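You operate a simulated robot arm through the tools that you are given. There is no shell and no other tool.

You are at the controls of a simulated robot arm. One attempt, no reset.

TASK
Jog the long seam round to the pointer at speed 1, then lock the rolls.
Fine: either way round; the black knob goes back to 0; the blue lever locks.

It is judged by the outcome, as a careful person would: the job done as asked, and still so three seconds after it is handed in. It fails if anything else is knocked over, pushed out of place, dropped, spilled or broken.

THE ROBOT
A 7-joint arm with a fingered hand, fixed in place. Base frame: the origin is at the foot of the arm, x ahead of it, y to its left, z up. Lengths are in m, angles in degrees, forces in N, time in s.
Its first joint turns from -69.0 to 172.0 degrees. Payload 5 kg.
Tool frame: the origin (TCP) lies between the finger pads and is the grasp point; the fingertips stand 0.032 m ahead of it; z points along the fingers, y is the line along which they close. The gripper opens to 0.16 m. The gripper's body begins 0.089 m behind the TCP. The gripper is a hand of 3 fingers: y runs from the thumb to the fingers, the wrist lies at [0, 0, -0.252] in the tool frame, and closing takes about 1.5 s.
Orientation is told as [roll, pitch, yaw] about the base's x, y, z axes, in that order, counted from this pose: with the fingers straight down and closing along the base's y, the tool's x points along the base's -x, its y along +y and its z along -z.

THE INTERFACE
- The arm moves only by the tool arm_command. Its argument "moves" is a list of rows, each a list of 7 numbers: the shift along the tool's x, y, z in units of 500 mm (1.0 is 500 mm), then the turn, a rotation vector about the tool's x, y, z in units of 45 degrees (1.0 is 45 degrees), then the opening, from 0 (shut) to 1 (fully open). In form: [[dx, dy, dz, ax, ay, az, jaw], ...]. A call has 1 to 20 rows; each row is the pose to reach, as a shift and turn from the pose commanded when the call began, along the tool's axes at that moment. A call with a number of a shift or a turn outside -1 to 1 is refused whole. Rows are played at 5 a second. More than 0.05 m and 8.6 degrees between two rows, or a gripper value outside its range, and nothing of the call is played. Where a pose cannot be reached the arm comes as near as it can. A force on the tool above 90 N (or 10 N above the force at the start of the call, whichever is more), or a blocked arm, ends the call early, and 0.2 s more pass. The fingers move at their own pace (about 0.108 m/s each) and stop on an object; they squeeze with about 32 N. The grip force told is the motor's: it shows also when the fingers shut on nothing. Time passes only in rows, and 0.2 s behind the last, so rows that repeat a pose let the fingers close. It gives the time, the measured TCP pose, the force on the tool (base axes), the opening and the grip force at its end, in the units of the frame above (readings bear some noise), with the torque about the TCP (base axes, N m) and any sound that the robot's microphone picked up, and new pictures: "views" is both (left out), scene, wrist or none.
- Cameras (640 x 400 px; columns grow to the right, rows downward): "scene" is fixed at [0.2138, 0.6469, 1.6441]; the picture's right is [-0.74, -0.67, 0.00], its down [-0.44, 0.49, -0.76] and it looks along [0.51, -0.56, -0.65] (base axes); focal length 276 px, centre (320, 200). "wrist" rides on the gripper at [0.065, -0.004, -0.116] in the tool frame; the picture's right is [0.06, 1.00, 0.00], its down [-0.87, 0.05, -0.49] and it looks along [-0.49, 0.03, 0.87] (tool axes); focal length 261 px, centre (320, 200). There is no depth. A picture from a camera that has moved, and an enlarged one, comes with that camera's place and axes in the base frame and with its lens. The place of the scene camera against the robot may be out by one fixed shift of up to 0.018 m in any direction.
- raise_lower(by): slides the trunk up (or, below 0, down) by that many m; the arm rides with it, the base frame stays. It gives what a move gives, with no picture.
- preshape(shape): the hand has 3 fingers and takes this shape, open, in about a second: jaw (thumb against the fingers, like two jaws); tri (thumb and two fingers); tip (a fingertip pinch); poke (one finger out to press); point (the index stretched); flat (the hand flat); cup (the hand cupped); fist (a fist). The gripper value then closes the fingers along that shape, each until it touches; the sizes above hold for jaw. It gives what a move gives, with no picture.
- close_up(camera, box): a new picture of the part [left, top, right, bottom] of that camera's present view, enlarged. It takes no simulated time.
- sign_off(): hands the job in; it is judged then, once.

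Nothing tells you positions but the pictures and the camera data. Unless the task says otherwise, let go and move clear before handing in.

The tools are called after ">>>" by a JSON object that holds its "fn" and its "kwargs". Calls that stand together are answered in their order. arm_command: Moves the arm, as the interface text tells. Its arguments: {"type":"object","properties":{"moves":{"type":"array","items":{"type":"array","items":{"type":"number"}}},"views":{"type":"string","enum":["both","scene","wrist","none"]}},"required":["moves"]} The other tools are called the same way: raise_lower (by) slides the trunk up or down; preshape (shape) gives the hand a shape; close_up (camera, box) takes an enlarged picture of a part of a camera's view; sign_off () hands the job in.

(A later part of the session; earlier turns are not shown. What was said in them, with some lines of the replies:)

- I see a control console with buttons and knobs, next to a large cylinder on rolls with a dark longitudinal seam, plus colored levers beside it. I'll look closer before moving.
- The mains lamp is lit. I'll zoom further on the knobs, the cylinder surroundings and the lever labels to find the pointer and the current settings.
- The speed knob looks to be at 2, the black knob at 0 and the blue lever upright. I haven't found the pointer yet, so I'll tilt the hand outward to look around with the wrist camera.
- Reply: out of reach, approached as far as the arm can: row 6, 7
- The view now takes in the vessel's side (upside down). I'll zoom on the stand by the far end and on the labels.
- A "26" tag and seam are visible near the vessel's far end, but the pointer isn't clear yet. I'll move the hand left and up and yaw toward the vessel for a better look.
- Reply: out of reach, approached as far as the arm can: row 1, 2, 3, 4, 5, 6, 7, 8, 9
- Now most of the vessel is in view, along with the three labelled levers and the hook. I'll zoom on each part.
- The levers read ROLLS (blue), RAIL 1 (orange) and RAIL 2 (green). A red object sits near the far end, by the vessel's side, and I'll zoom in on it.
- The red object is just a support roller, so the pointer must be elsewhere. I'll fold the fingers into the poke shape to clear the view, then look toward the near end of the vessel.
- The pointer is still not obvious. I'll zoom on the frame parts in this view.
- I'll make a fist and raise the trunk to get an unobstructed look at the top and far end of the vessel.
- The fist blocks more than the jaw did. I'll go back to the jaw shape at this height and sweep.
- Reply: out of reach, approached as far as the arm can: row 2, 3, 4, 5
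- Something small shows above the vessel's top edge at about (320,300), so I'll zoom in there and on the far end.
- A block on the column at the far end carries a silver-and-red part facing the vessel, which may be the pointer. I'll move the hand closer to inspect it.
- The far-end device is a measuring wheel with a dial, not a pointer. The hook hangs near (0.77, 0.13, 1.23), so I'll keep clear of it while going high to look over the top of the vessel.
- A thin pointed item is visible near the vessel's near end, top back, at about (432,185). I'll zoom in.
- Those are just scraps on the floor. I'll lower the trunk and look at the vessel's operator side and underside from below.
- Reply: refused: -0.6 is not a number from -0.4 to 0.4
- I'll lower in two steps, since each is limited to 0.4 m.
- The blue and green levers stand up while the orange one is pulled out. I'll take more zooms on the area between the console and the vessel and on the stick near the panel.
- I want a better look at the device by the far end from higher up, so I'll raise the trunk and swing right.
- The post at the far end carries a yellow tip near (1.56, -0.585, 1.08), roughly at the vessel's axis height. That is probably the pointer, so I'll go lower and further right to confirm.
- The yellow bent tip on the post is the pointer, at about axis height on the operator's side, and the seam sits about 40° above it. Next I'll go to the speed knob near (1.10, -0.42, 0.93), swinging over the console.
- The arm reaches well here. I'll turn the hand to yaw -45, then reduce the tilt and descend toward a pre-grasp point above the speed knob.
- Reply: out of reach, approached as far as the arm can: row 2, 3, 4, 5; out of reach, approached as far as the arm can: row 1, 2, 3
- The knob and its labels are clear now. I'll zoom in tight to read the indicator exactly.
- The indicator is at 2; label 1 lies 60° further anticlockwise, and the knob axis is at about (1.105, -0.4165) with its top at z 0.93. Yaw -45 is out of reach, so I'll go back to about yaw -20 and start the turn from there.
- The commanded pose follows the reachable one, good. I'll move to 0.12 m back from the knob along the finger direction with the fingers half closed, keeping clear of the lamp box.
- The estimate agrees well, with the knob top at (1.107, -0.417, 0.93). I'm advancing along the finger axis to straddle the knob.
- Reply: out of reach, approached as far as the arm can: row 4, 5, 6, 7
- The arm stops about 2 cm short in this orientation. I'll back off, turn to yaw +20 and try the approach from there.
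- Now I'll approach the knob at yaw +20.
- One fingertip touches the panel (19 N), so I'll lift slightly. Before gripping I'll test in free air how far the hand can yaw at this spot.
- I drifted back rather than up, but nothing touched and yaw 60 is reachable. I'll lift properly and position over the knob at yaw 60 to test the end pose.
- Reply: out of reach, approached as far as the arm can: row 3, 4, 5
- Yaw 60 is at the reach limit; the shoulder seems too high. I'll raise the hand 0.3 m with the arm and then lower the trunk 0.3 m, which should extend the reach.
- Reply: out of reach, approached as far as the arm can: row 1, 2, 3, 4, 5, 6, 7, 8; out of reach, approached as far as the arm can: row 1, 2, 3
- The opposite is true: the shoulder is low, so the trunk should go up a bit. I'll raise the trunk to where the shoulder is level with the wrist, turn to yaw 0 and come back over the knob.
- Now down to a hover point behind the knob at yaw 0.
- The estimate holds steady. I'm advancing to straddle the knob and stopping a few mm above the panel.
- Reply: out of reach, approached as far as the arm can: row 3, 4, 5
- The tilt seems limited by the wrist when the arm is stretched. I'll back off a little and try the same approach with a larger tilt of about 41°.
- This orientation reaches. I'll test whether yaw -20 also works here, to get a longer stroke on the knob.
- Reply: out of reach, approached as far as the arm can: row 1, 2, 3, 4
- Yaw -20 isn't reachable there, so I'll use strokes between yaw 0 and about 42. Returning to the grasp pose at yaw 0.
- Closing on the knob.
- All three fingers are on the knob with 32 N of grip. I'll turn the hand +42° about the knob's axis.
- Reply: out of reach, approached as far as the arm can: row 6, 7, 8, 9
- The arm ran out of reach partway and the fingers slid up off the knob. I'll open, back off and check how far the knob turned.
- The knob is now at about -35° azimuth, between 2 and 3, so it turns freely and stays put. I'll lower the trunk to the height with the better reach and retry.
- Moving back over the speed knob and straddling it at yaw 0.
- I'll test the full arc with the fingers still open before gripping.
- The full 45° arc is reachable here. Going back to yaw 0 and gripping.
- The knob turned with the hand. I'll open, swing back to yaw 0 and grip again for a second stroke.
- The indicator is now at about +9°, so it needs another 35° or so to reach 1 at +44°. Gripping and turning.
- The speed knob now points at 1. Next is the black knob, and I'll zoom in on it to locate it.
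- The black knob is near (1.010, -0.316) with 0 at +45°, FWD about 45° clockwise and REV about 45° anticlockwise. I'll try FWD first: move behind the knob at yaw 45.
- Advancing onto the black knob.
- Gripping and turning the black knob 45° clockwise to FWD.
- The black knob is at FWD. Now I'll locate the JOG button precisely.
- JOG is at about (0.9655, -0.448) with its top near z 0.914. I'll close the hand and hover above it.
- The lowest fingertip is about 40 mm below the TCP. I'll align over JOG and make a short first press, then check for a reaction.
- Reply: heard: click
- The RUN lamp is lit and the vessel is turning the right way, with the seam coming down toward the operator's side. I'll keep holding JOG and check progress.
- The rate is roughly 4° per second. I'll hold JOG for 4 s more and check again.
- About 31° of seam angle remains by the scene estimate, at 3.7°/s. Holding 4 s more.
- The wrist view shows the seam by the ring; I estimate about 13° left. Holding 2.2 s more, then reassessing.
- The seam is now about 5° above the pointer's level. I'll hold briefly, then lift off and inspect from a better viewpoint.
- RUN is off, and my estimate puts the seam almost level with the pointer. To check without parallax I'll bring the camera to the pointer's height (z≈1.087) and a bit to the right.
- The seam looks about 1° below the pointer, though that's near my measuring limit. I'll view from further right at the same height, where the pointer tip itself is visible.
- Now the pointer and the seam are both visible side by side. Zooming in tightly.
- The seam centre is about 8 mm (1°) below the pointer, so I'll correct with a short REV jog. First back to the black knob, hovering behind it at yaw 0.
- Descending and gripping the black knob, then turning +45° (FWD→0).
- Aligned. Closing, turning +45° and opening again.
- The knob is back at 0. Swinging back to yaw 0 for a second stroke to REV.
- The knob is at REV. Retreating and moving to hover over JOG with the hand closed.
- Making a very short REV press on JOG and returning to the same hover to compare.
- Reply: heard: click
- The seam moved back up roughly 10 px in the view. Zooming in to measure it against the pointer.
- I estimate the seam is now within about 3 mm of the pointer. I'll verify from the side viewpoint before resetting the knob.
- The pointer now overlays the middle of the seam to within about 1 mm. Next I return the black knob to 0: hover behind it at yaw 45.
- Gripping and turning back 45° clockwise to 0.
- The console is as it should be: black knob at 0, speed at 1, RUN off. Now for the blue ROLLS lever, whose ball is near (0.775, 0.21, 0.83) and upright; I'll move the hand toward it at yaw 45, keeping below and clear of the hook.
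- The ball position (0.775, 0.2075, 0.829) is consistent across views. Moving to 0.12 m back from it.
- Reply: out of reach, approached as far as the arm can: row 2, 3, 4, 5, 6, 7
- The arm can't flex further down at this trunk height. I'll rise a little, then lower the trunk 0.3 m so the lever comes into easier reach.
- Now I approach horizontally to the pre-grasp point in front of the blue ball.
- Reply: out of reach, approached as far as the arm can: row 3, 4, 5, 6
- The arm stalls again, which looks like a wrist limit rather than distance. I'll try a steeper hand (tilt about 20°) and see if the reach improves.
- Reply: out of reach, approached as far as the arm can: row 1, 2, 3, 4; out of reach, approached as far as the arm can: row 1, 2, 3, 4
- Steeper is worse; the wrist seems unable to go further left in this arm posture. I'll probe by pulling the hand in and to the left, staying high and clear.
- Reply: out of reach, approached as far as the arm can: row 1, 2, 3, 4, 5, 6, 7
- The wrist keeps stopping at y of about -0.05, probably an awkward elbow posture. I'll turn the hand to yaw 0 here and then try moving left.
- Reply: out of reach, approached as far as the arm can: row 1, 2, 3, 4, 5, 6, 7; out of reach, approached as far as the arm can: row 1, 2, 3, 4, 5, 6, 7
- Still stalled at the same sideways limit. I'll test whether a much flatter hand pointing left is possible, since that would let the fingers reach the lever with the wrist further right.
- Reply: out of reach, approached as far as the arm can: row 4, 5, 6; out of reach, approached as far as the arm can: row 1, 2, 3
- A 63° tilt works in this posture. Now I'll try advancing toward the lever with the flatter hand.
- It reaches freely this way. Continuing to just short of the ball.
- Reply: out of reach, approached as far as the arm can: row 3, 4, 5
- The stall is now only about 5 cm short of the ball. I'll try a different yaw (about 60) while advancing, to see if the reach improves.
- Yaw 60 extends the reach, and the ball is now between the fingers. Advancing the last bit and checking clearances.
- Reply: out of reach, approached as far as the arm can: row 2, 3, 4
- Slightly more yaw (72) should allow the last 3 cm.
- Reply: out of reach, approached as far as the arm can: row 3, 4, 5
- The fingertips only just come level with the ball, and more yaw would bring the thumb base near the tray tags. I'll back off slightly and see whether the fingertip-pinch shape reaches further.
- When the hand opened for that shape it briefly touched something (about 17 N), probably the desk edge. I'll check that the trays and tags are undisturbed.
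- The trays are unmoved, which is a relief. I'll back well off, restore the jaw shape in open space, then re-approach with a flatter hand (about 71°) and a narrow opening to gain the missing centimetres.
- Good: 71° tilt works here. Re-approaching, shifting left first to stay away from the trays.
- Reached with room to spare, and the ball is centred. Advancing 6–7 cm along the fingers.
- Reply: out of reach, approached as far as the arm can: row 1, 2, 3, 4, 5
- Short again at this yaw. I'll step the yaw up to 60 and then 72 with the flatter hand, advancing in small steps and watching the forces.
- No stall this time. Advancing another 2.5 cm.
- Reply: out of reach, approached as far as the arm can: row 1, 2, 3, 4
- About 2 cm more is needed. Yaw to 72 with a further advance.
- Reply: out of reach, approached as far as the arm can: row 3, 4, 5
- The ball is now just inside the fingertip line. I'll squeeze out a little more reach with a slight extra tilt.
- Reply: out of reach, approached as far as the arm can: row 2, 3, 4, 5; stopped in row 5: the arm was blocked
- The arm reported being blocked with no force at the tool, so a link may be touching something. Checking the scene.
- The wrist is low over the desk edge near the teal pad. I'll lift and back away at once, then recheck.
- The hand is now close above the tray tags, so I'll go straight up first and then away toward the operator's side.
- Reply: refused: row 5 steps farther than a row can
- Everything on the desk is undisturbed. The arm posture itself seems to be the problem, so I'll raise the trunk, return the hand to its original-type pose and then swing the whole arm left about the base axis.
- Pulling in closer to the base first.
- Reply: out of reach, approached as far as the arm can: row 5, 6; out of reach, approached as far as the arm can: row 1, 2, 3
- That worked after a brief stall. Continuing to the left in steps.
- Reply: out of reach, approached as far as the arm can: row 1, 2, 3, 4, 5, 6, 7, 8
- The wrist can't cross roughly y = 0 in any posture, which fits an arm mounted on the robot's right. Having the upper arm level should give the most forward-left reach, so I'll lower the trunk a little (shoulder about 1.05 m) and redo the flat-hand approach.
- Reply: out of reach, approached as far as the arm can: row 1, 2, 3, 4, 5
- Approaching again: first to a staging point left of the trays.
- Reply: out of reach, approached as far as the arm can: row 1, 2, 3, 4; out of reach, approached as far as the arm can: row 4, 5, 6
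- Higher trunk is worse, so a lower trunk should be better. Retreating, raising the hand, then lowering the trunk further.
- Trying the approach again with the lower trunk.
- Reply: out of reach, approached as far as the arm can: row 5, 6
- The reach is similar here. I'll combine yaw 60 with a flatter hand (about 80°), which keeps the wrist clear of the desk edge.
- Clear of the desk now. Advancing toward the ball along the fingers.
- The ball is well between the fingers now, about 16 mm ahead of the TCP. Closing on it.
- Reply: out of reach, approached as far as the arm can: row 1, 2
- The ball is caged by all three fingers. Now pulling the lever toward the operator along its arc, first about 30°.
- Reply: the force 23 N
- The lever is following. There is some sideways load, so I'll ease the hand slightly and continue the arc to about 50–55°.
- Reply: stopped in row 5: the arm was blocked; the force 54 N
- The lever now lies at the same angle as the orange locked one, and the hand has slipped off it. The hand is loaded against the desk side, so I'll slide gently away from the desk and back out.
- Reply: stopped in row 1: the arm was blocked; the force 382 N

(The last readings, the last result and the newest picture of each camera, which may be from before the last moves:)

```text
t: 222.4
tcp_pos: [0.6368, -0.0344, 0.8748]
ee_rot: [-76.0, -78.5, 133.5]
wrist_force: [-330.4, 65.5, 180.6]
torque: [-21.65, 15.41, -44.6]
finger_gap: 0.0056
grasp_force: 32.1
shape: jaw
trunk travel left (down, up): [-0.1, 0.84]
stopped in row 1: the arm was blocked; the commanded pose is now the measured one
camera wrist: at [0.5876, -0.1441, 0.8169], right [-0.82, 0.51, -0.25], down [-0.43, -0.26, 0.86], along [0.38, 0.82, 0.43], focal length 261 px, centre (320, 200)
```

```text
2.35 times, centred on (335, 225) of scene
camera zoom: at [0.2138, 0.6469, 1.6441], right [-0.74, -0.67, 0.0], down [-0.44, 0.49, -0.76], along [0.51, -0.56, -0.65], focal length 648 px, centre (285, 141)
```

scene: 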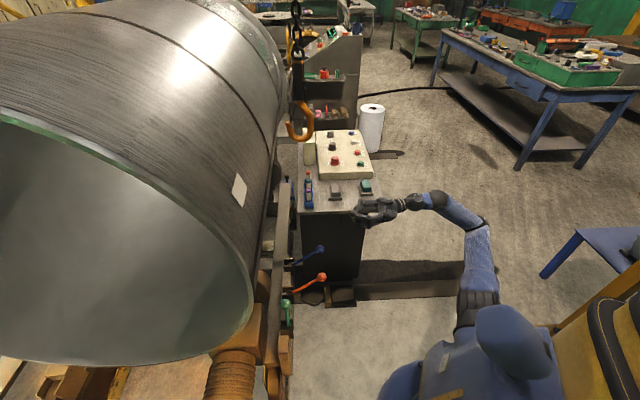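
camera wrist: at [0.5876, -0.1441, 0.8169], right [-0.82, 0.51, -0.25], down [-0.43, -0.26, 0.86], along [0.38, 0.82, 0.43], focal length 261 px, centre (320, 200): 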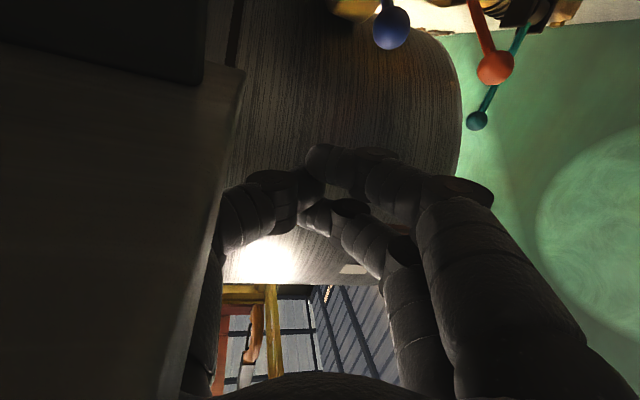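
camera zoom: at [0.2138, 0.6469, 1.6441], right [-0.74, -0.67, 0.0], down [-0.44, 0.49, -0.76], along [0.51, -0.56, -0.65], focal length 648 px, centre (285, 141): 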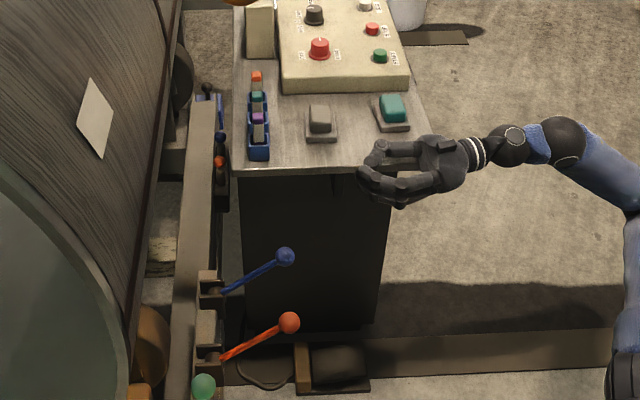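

The hand sprang back and is now wedged against the desk corner with high force. I'll hold still for a moment to let the load settle and read it again.

>>> {"fn": "arm_command", "kwargs": {"moves": [[-0.01, 0.01, -0.008, 0, 0, 0, 0]]}}

>>> {"fn": "close_up", "kwargs": {"camera": "scene", "box": [320, 170, 440, 240]}}

```text
t: 222.7
tcp_pos: [0.6714, -0.2977, 0.7821]
ee_rot: [-27.0, -78.7, 71.7]
wrist_force: [4.5, 10.2, -4.7]
torque: [0.13, -0.23, -0.35]
finger_gap: 0.0062
grasp_force: 31.6
shape: jaw
trunk travel left (down, up): [-0.1, 0.84]
stopped in row 1: the arm was blocked; the commanded pose is now the measured one
camera wrist: at [0.5903, -0.3928, 0.7392], right [-0.71, 0.69, -0.15], down [-0.33, -0.14, 0.93], along [0.62, 0.71, 0.33], focal length 261 px, centre (320, 200)
```

scene: 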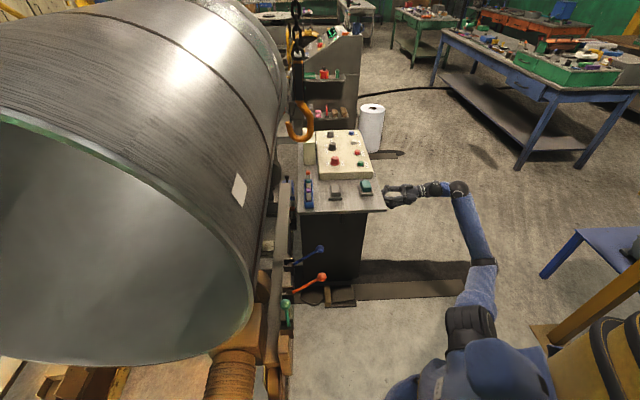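
wrist: 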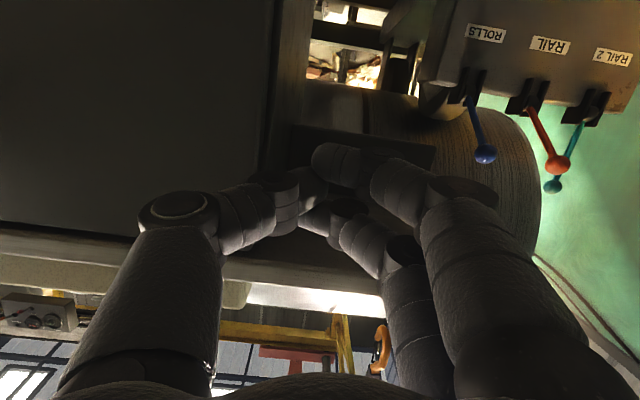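

```text
5.33 times, centred on (380, 205) of scene
camera zoom: at [0.2138, 0.6469, 1.6441], right [-0.74, -0.67, 0.0], down [-0.44, 0.49, -0.76], along [0.51, -0.56, -0.65], focal length 1469 px, centre (0, 173)
```

zoom: 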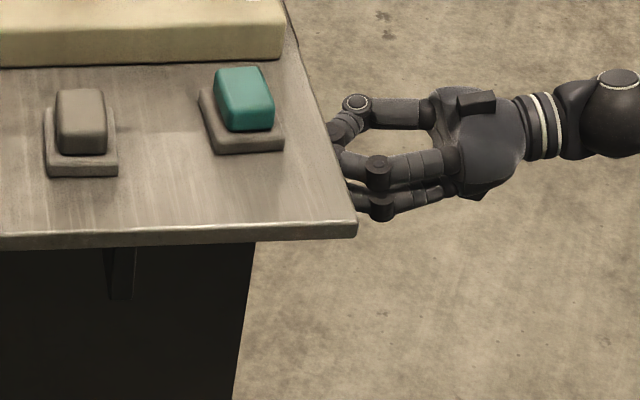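

It sprang free and is now beside the desk with little force. I'll back straight out along the hand's axis, away from the desk.

>>> {"fn": "arm_command", "kwargs": {"moves": [[0, 0, -0.02, 0, 0, 0, 0], [0, 0, -0.05, 0, 0, 0, 0], [0, 0, -0.1, 0, 0, 0, 0], [0, 0, -0.16, 0, 0, 0, 0], [0, 0, -0.22, 0, 0, 0, 0], [0, 0, -0.28, 0, 0, 0, 0]]}}

>>> {"fn": "close_up", "kwargs": {"camera": "scene", "box": [260, 140, 420, 310]}}

```text
t: 223.0
tcp_pos: [0.1456, -0.9384, 0.729]
ee_rot: [7.1, -80.3, -5.8]
wrist_force: [-24.7, -0.2, 0.3]
torque: [-0.04, -0.24, -0.45]
finger_gap: 0.0065
grasp_force: 31.7
shape: jaw
trunk travel left (down, up): [-0.1, 0.84]
stopped in row 1: the arm was blocked; the commanded pose is now the measured one
camera wrist: at [0.0229, -0.9441, 0.6839], right [-0.03, 1.0, -0.04], down [-0.34, 0.03, 0.94], along [0.94, 0.04, 0.34], focal length 261 px, centre (320, 200)
```

scene: 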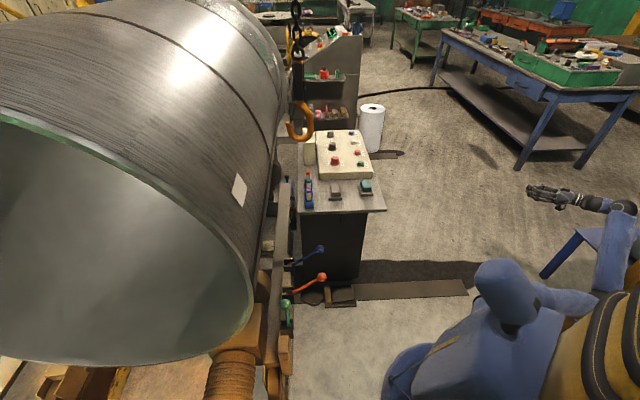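
wrist: 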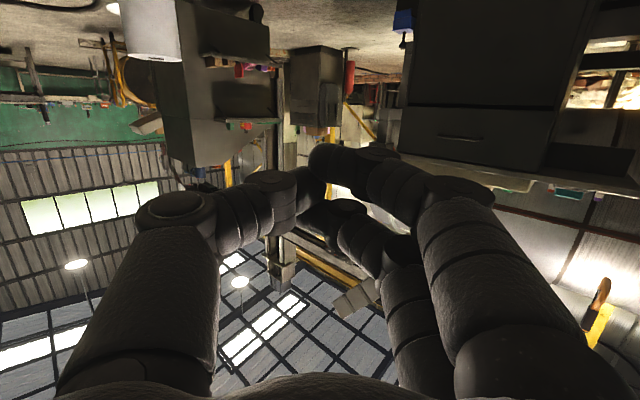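

```text
2.35 times, centred on (340, 225) of scene
camera zoom: at [0.2138, 0.6469, 1.6441], right [-0.74, -0.67, 0.0], down [-0.44, 0.49, -0.76], along [0.51, -0.56, -0.65], focal length 648 px, centre (273, 141)
```

zoom: 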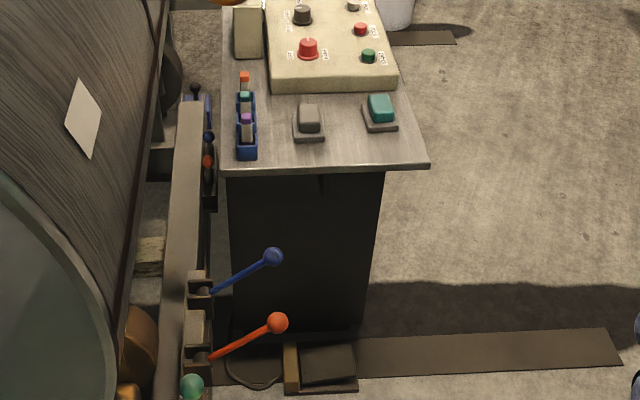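

The arm is still swinging to the right from the released strain. I'll command it to hold where it is.

>>> {"fn": "arm_command", "kwargs": {"moves": [[0, 0, 0, 0, 0, 0, 0], [0, 0, 0, 0, 0, 0, 0]]}}

```text
t: 223.6
tcp_pos: [0.6206, -0.6834, 0.7561]
ee_rot: [-13.3, -78.7, 49.3]
wrist_force: [-4.1, 0.9, 7.2]
torque: [-0.55, 0.57, -0.51]
finger_gap: 0.0058
grasp_force: 31.5
shape: jaw
trunk travel left (down, up): [-0.1, 0.84]
stopped in row 2: the arm was blocked; the commanded pose is now the measured one
camera wrist: at [0.5231, -0.7621, 0.7145], right [-0.6, 0.79, -0.11], down [-0.31, -0.11, 0.94], along [0.74, 0.6, 0.31], focal length 261 px, centre (320, 200)
```

scene: 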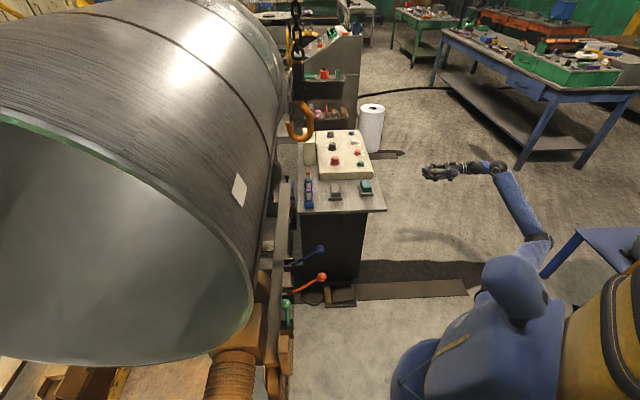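
wrist: 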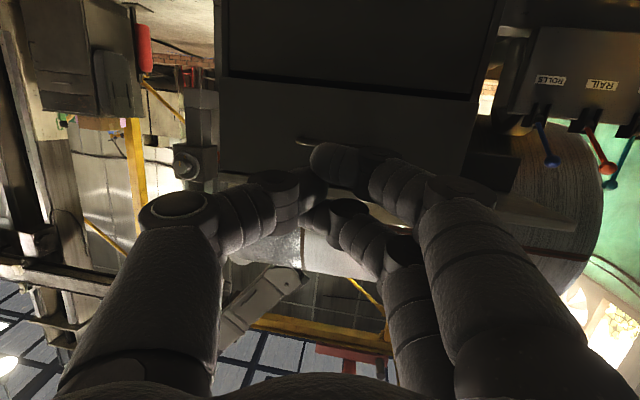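

>>> {"fn": "arm_command", "kwargs": {"moves": [[0, 0, 0, 0, 0, 0, 0]], "views": "scene"}}

```text
t: 224.2
tcp_pos: [0.5223, -0.7004, 0.7618]
ee_rot: [-17.0, -78.0, 43.6]
wrist_force: [0.6, -4.0, -4.6]
torque: [0.25, -0.36, 0.4]
finger_gap: 0.0062
grasp_force: 31.9
shape: jaw
trunk travel left (down, up): [-0.1, 0.84]
stopped in row 1: the arm was blocked; the commanded pose is now the measured one
```

scene: 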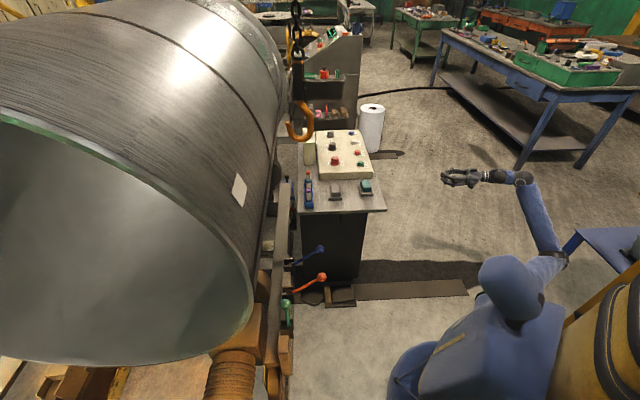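

>>> {"fn": "arm_command", "kwargs": {"moves": [[0, 0, 0, 0, 0, 0, 0.1], [0, 0, 0, 0, 0, 0, 0.2]], "views": "scene"}}

>>> {"fn": "close_up", "kwargs": {"camera": "scene", "box": [260, 140, 420, 310]}}

```text
t: 224.8
tcp_pos: [0.5245, -0.6934, 0.7643]
ee_rot: [-18.4, -78.0, 45.9]
wrist_force: [-0.3, 0.0, -0.2]
torque: [0.01, -0.01, -0.02]
finger_gap: 0.0316
grasp_force: 0.0
shape: jaw
trunk travel left (down, up): [-0.1, 0.84]
```

scene: 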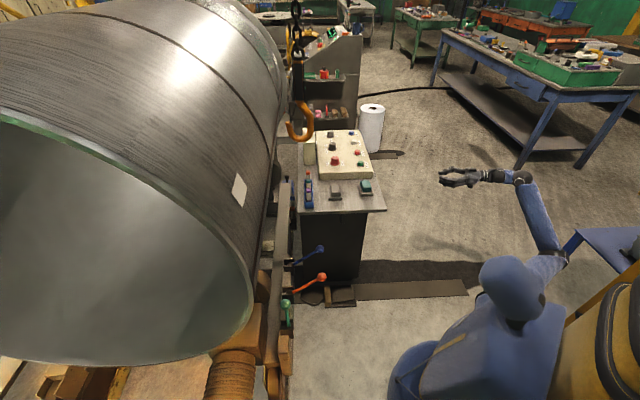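

```text
2.35 times, centred on (340, 225) of scene
camera zoom: at [0.2138, 0.6469, 1.6441], right [-0.74, -0.67, 0.0], down [-0.44, 0.49, -0.76], along [0.51, -0.56, -0.65], focal length 648 px, centre (273, 141)
```

zoom: 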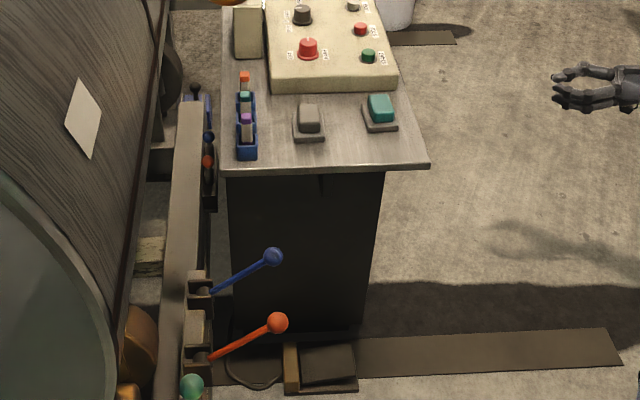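

The arm is steady now. The blue lever lies parallel to the orange locked one, and the desk, trays and buttons look unmoved. I'll raise the trunk and move to the side viewpoint to verify the seam, knobs and lever.

>>> {"fn": "raise_lower", "kwargs": {"by": 0.4}}

>>> {"fn": "arm_command", "kwargs": {"moves": [[0, 0, 0, 0, 0.14, 0, 0.2], [0, 0, 0, 0, 0.28, 0, 0.2], [0, 0, 0, 0, 0.42, 0, 0.2], [0, 0, 0, 0, 0.56, 0, 0.2], [0, 0, 0, 0, 0.7, 0, 0.2], [0, 0, 0, 0, 0.82, 0, 0.2], [0, 0, 0, 0, 0.82, 0, 0.2]]}}

>>> {"fn": "close_up", "kwargs": {"camera": "scene", "box": [310, 120, 380, 180]}}

>>> {"fn": "close_up", "kwargs": {"camera": "scene", "box": [290, 160, 390, 225]}}

```text
t: 228.6
tcp_pos: [0.5247, -0.6932, 1.1645]
ee_rot: [-18.2, -78.1, 45.9]
wrist_force: [-1.0, -0.2, -0.1]
torque: [-0.03, 0.01, -0.01]
finger_gap: 0.0316
grasp_force: 0.1
shape: jaw
trunk travel left (down, up): [-0.5, 0.44]
```

```text
t: 230.2
tcp_pos: [0.5263, -0.6937, 1.1641]
ee_rot: [-5.9, -50.3, 32.4]
wrist_force: [0.9, 0.0, 1.1]
torque: [0.01, 0.01, 0.05]
finger_gap: 0.0321
grasp_force: 0.0
shape: jaw
out of reach, approached as far as the arm can: row 5, 6, 7
trunk travel left (down, up): [-0.5, 0.44]
camera wrist: at [0.4129, -0.7571, 1.1871], right [-0.5, 0.86, -0.11], down [0.1, 0.19, 0.98], along [0.86, 0.48, -0.18], focal length 261 px, centre (320, 200)
```

scene: 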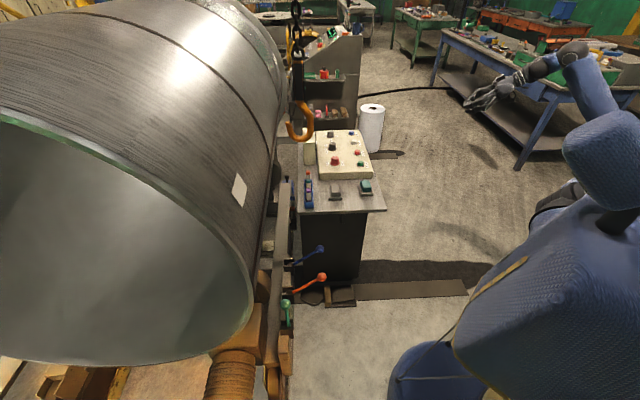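
wrist: 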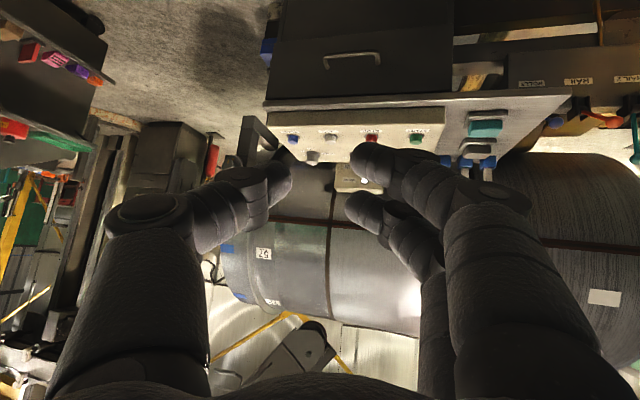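

```text
6.67 times, centred on (345, 150) of scene
camera zoom: at [0.2138, 0.6469, 1.6441], right [-0.74, -0.67, 0.0], down [-0.44, 0.49, -0.76], along [0.51, -0.56, -0.65], focal length 1837 px, centre (153, 533)
```

zoom: 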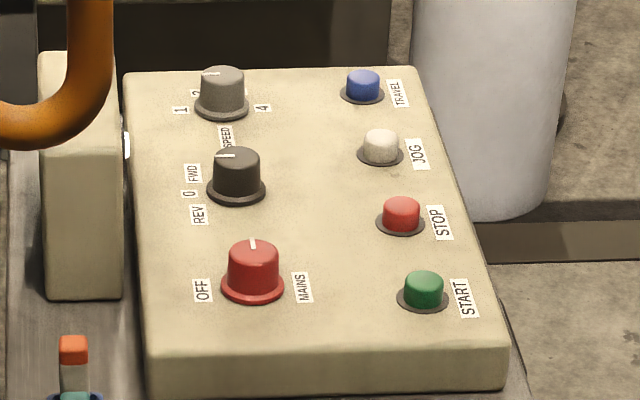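

```text
6.15 times, centred on (340, 192) of scene
camera zoom: at [0.2138, 0.6469, 1.6441], right [-0.74, -0.67, 0.0], down [-0.44, 0.49, -0.76], along [0.51, -0.56, -0.65], focal length 1696 px, centre (197, 246)
```

zoom: 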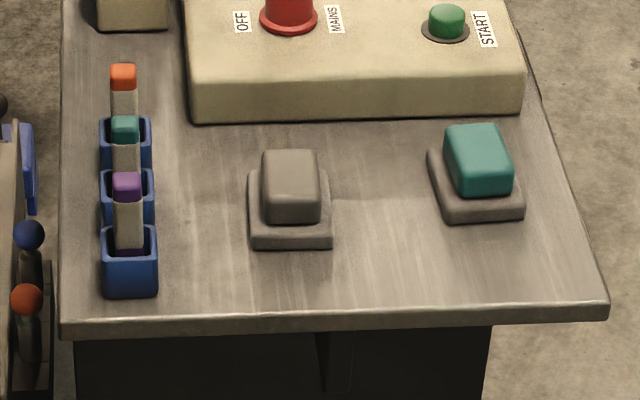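

The console panel and desk items match the start exactly, with speed at 1 and the black knob at 0. Moving to the side viewpoint to recheck the seam against the pointer.

>>> {"fn": "arm_command", "kwargs": {"moves": [[-0.003, -0.06, 0.053, 0, 0, 0, 0.2], [-0.005, -0.119, 0.106, 0, 0, 0, 0.2], [-0.007, -0.178, 0.159, 0, 0, 0, 0.2], [-0.01, -0.238, 0.212, 0, 0, 0, 0.2], [-0.012, -0.298, 0.265, 0, 0, 0, 0.2], [-0.014, -0.357, 0.318, 0, 0, 0, 0.2], [-0.017, -0.417, 0.371, 0, 0, 0, 0.2], [-0.019, -0.476, 0.424, 0, 0, 0, 0.2], [-0.019, -0.476, 0.424, 0, 0, 0, 0.2]]}}

>>> {"fn": "close_up", "kwargs": {"camera": "wrist", "box": [200, 100, 440, 280]}}

```text
t: 232.2
tcp_pos: [0.7911, -0.8307, 1.0536]
ee_rot: [-5.9, -50.4, 32.4]
wrist_force: [0.3, -0.4, 0.0]
torque: [0.01, -0.05, 0.02]
finger_gap: 0.0319
grasp_force: 0.1
shape: jaw
trunk travel left (down, up): [-0.5, 0.44]
camera wrist: at [0.6774, -0.8939, 1.0773], right [-0.5, 0.86, -0.11], down [0.1, 0.19, 0.98], along [0.86, 0.48, -0.18], focal length 261 px, centre (320, 200)
```

scene: 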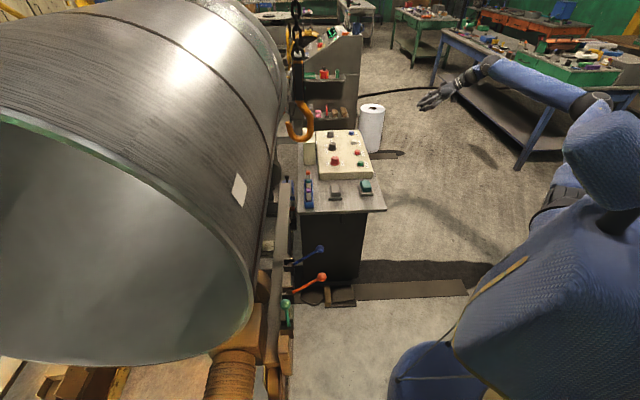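
wrist: 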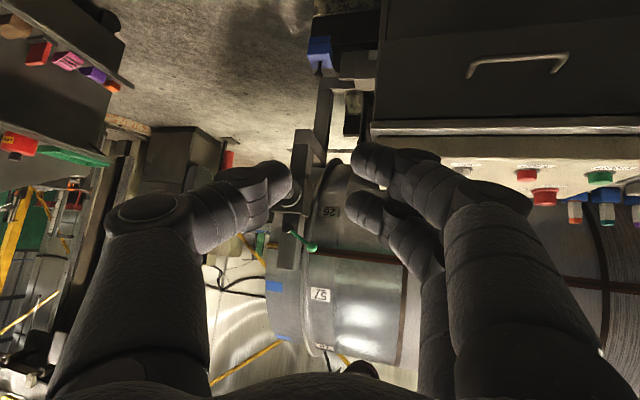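

```text
2.22 times, centred on (320, 190) of wrist
camera zoom: at [0.6774, -0.8939, 1.0773], right [-0.5, 0.86, -0.11], down [0.1, 0.19, 0.98], along [0.86, 0.48, -0.18], focal length 579 px, centre (320, 222)
```

zoom: 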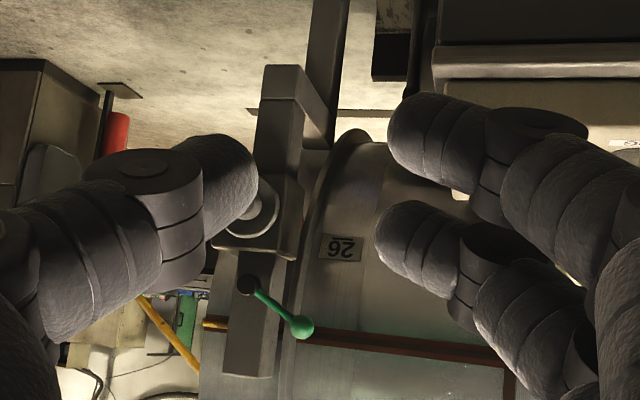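

>>> {"fn": "close_up", "kwargs": {"camera": "wrist", "box": [262, 228, 302, 258]}}

>>> {"fn": "close_up", "kwargs": {"camera": "scene", "box": [265, 220, 345, 320]}}

```text
13.33 times, centred on (282, 243) of wrist
camera zoom: at [0.6774, -0.8939, 1.0773], right [-0.5, 0.86, -0.11], down [0.1, 0.19, 0.98], along [0.86, 0.48, -0.18], focal length 3475 px, centre (827, -373)
```

zoom: 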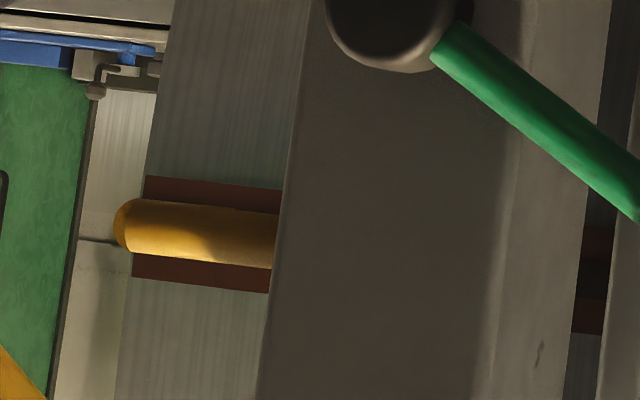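

```text
4.00 times, centred on (305, 270) of scene
camera zoom: at [0.2138, 0.6469, 1.6441], right [-0.74, -0.67, 0.0], down [-0.44, 0.49, -0.76], along [0.51, -0.56, -0.65], focal length 1102 px, centre (380, -80)
```

zoom: 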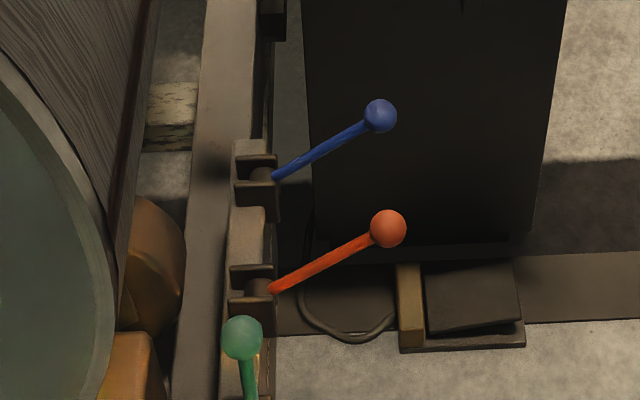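

The seam is still centred on the pointer, and the black knob reads 0 with speed at 1. The blue ROLLS lever is pulled to the same angle as the orange one, and the arm is clear with nothing else disturbed. Handing in.

>>> {"fn": "sign_off", "kwargs": {}}

```text
The job is handed in.
```

The long seam is at the yellow pointer, the black knob is back at 0, and the blue ROLLS lever is pulled over. I've handed the job in, and the result hasn't come back yet.

- **Seam:** I turned the speed knob from 2 to 1 and jogged FWD. That ran about 1° past the pointer, so I gave it one short REV tap. It measured within about 1 mm of the pointer, and a last look after the lever pull still showed it there.
- **Lock:** the blue lever now sits at the same angle as the orange RAIL lever, about 55° toward the operator. I took that as locked. I heard no click from it and did not jog again to test the lock.
- **Contacts along the way:** three things happened while I was getting the arm to the lever.
  - The thumb touched something, probably the desk edge, at about 17 N while I changed the hand's shape.
  - The arm was briefly blocked low over the desk edge.
  - After the lever pull, the hand wedged against the desk corner. The reading reached about 375 N, then the arm sprang free and swung wide before it settled.

The close-ups afterwards showed the desk, trays, tags, control panel and vessel where they were at the start. I saw nothing knocked over or moved. The hand is open and clear of everything.
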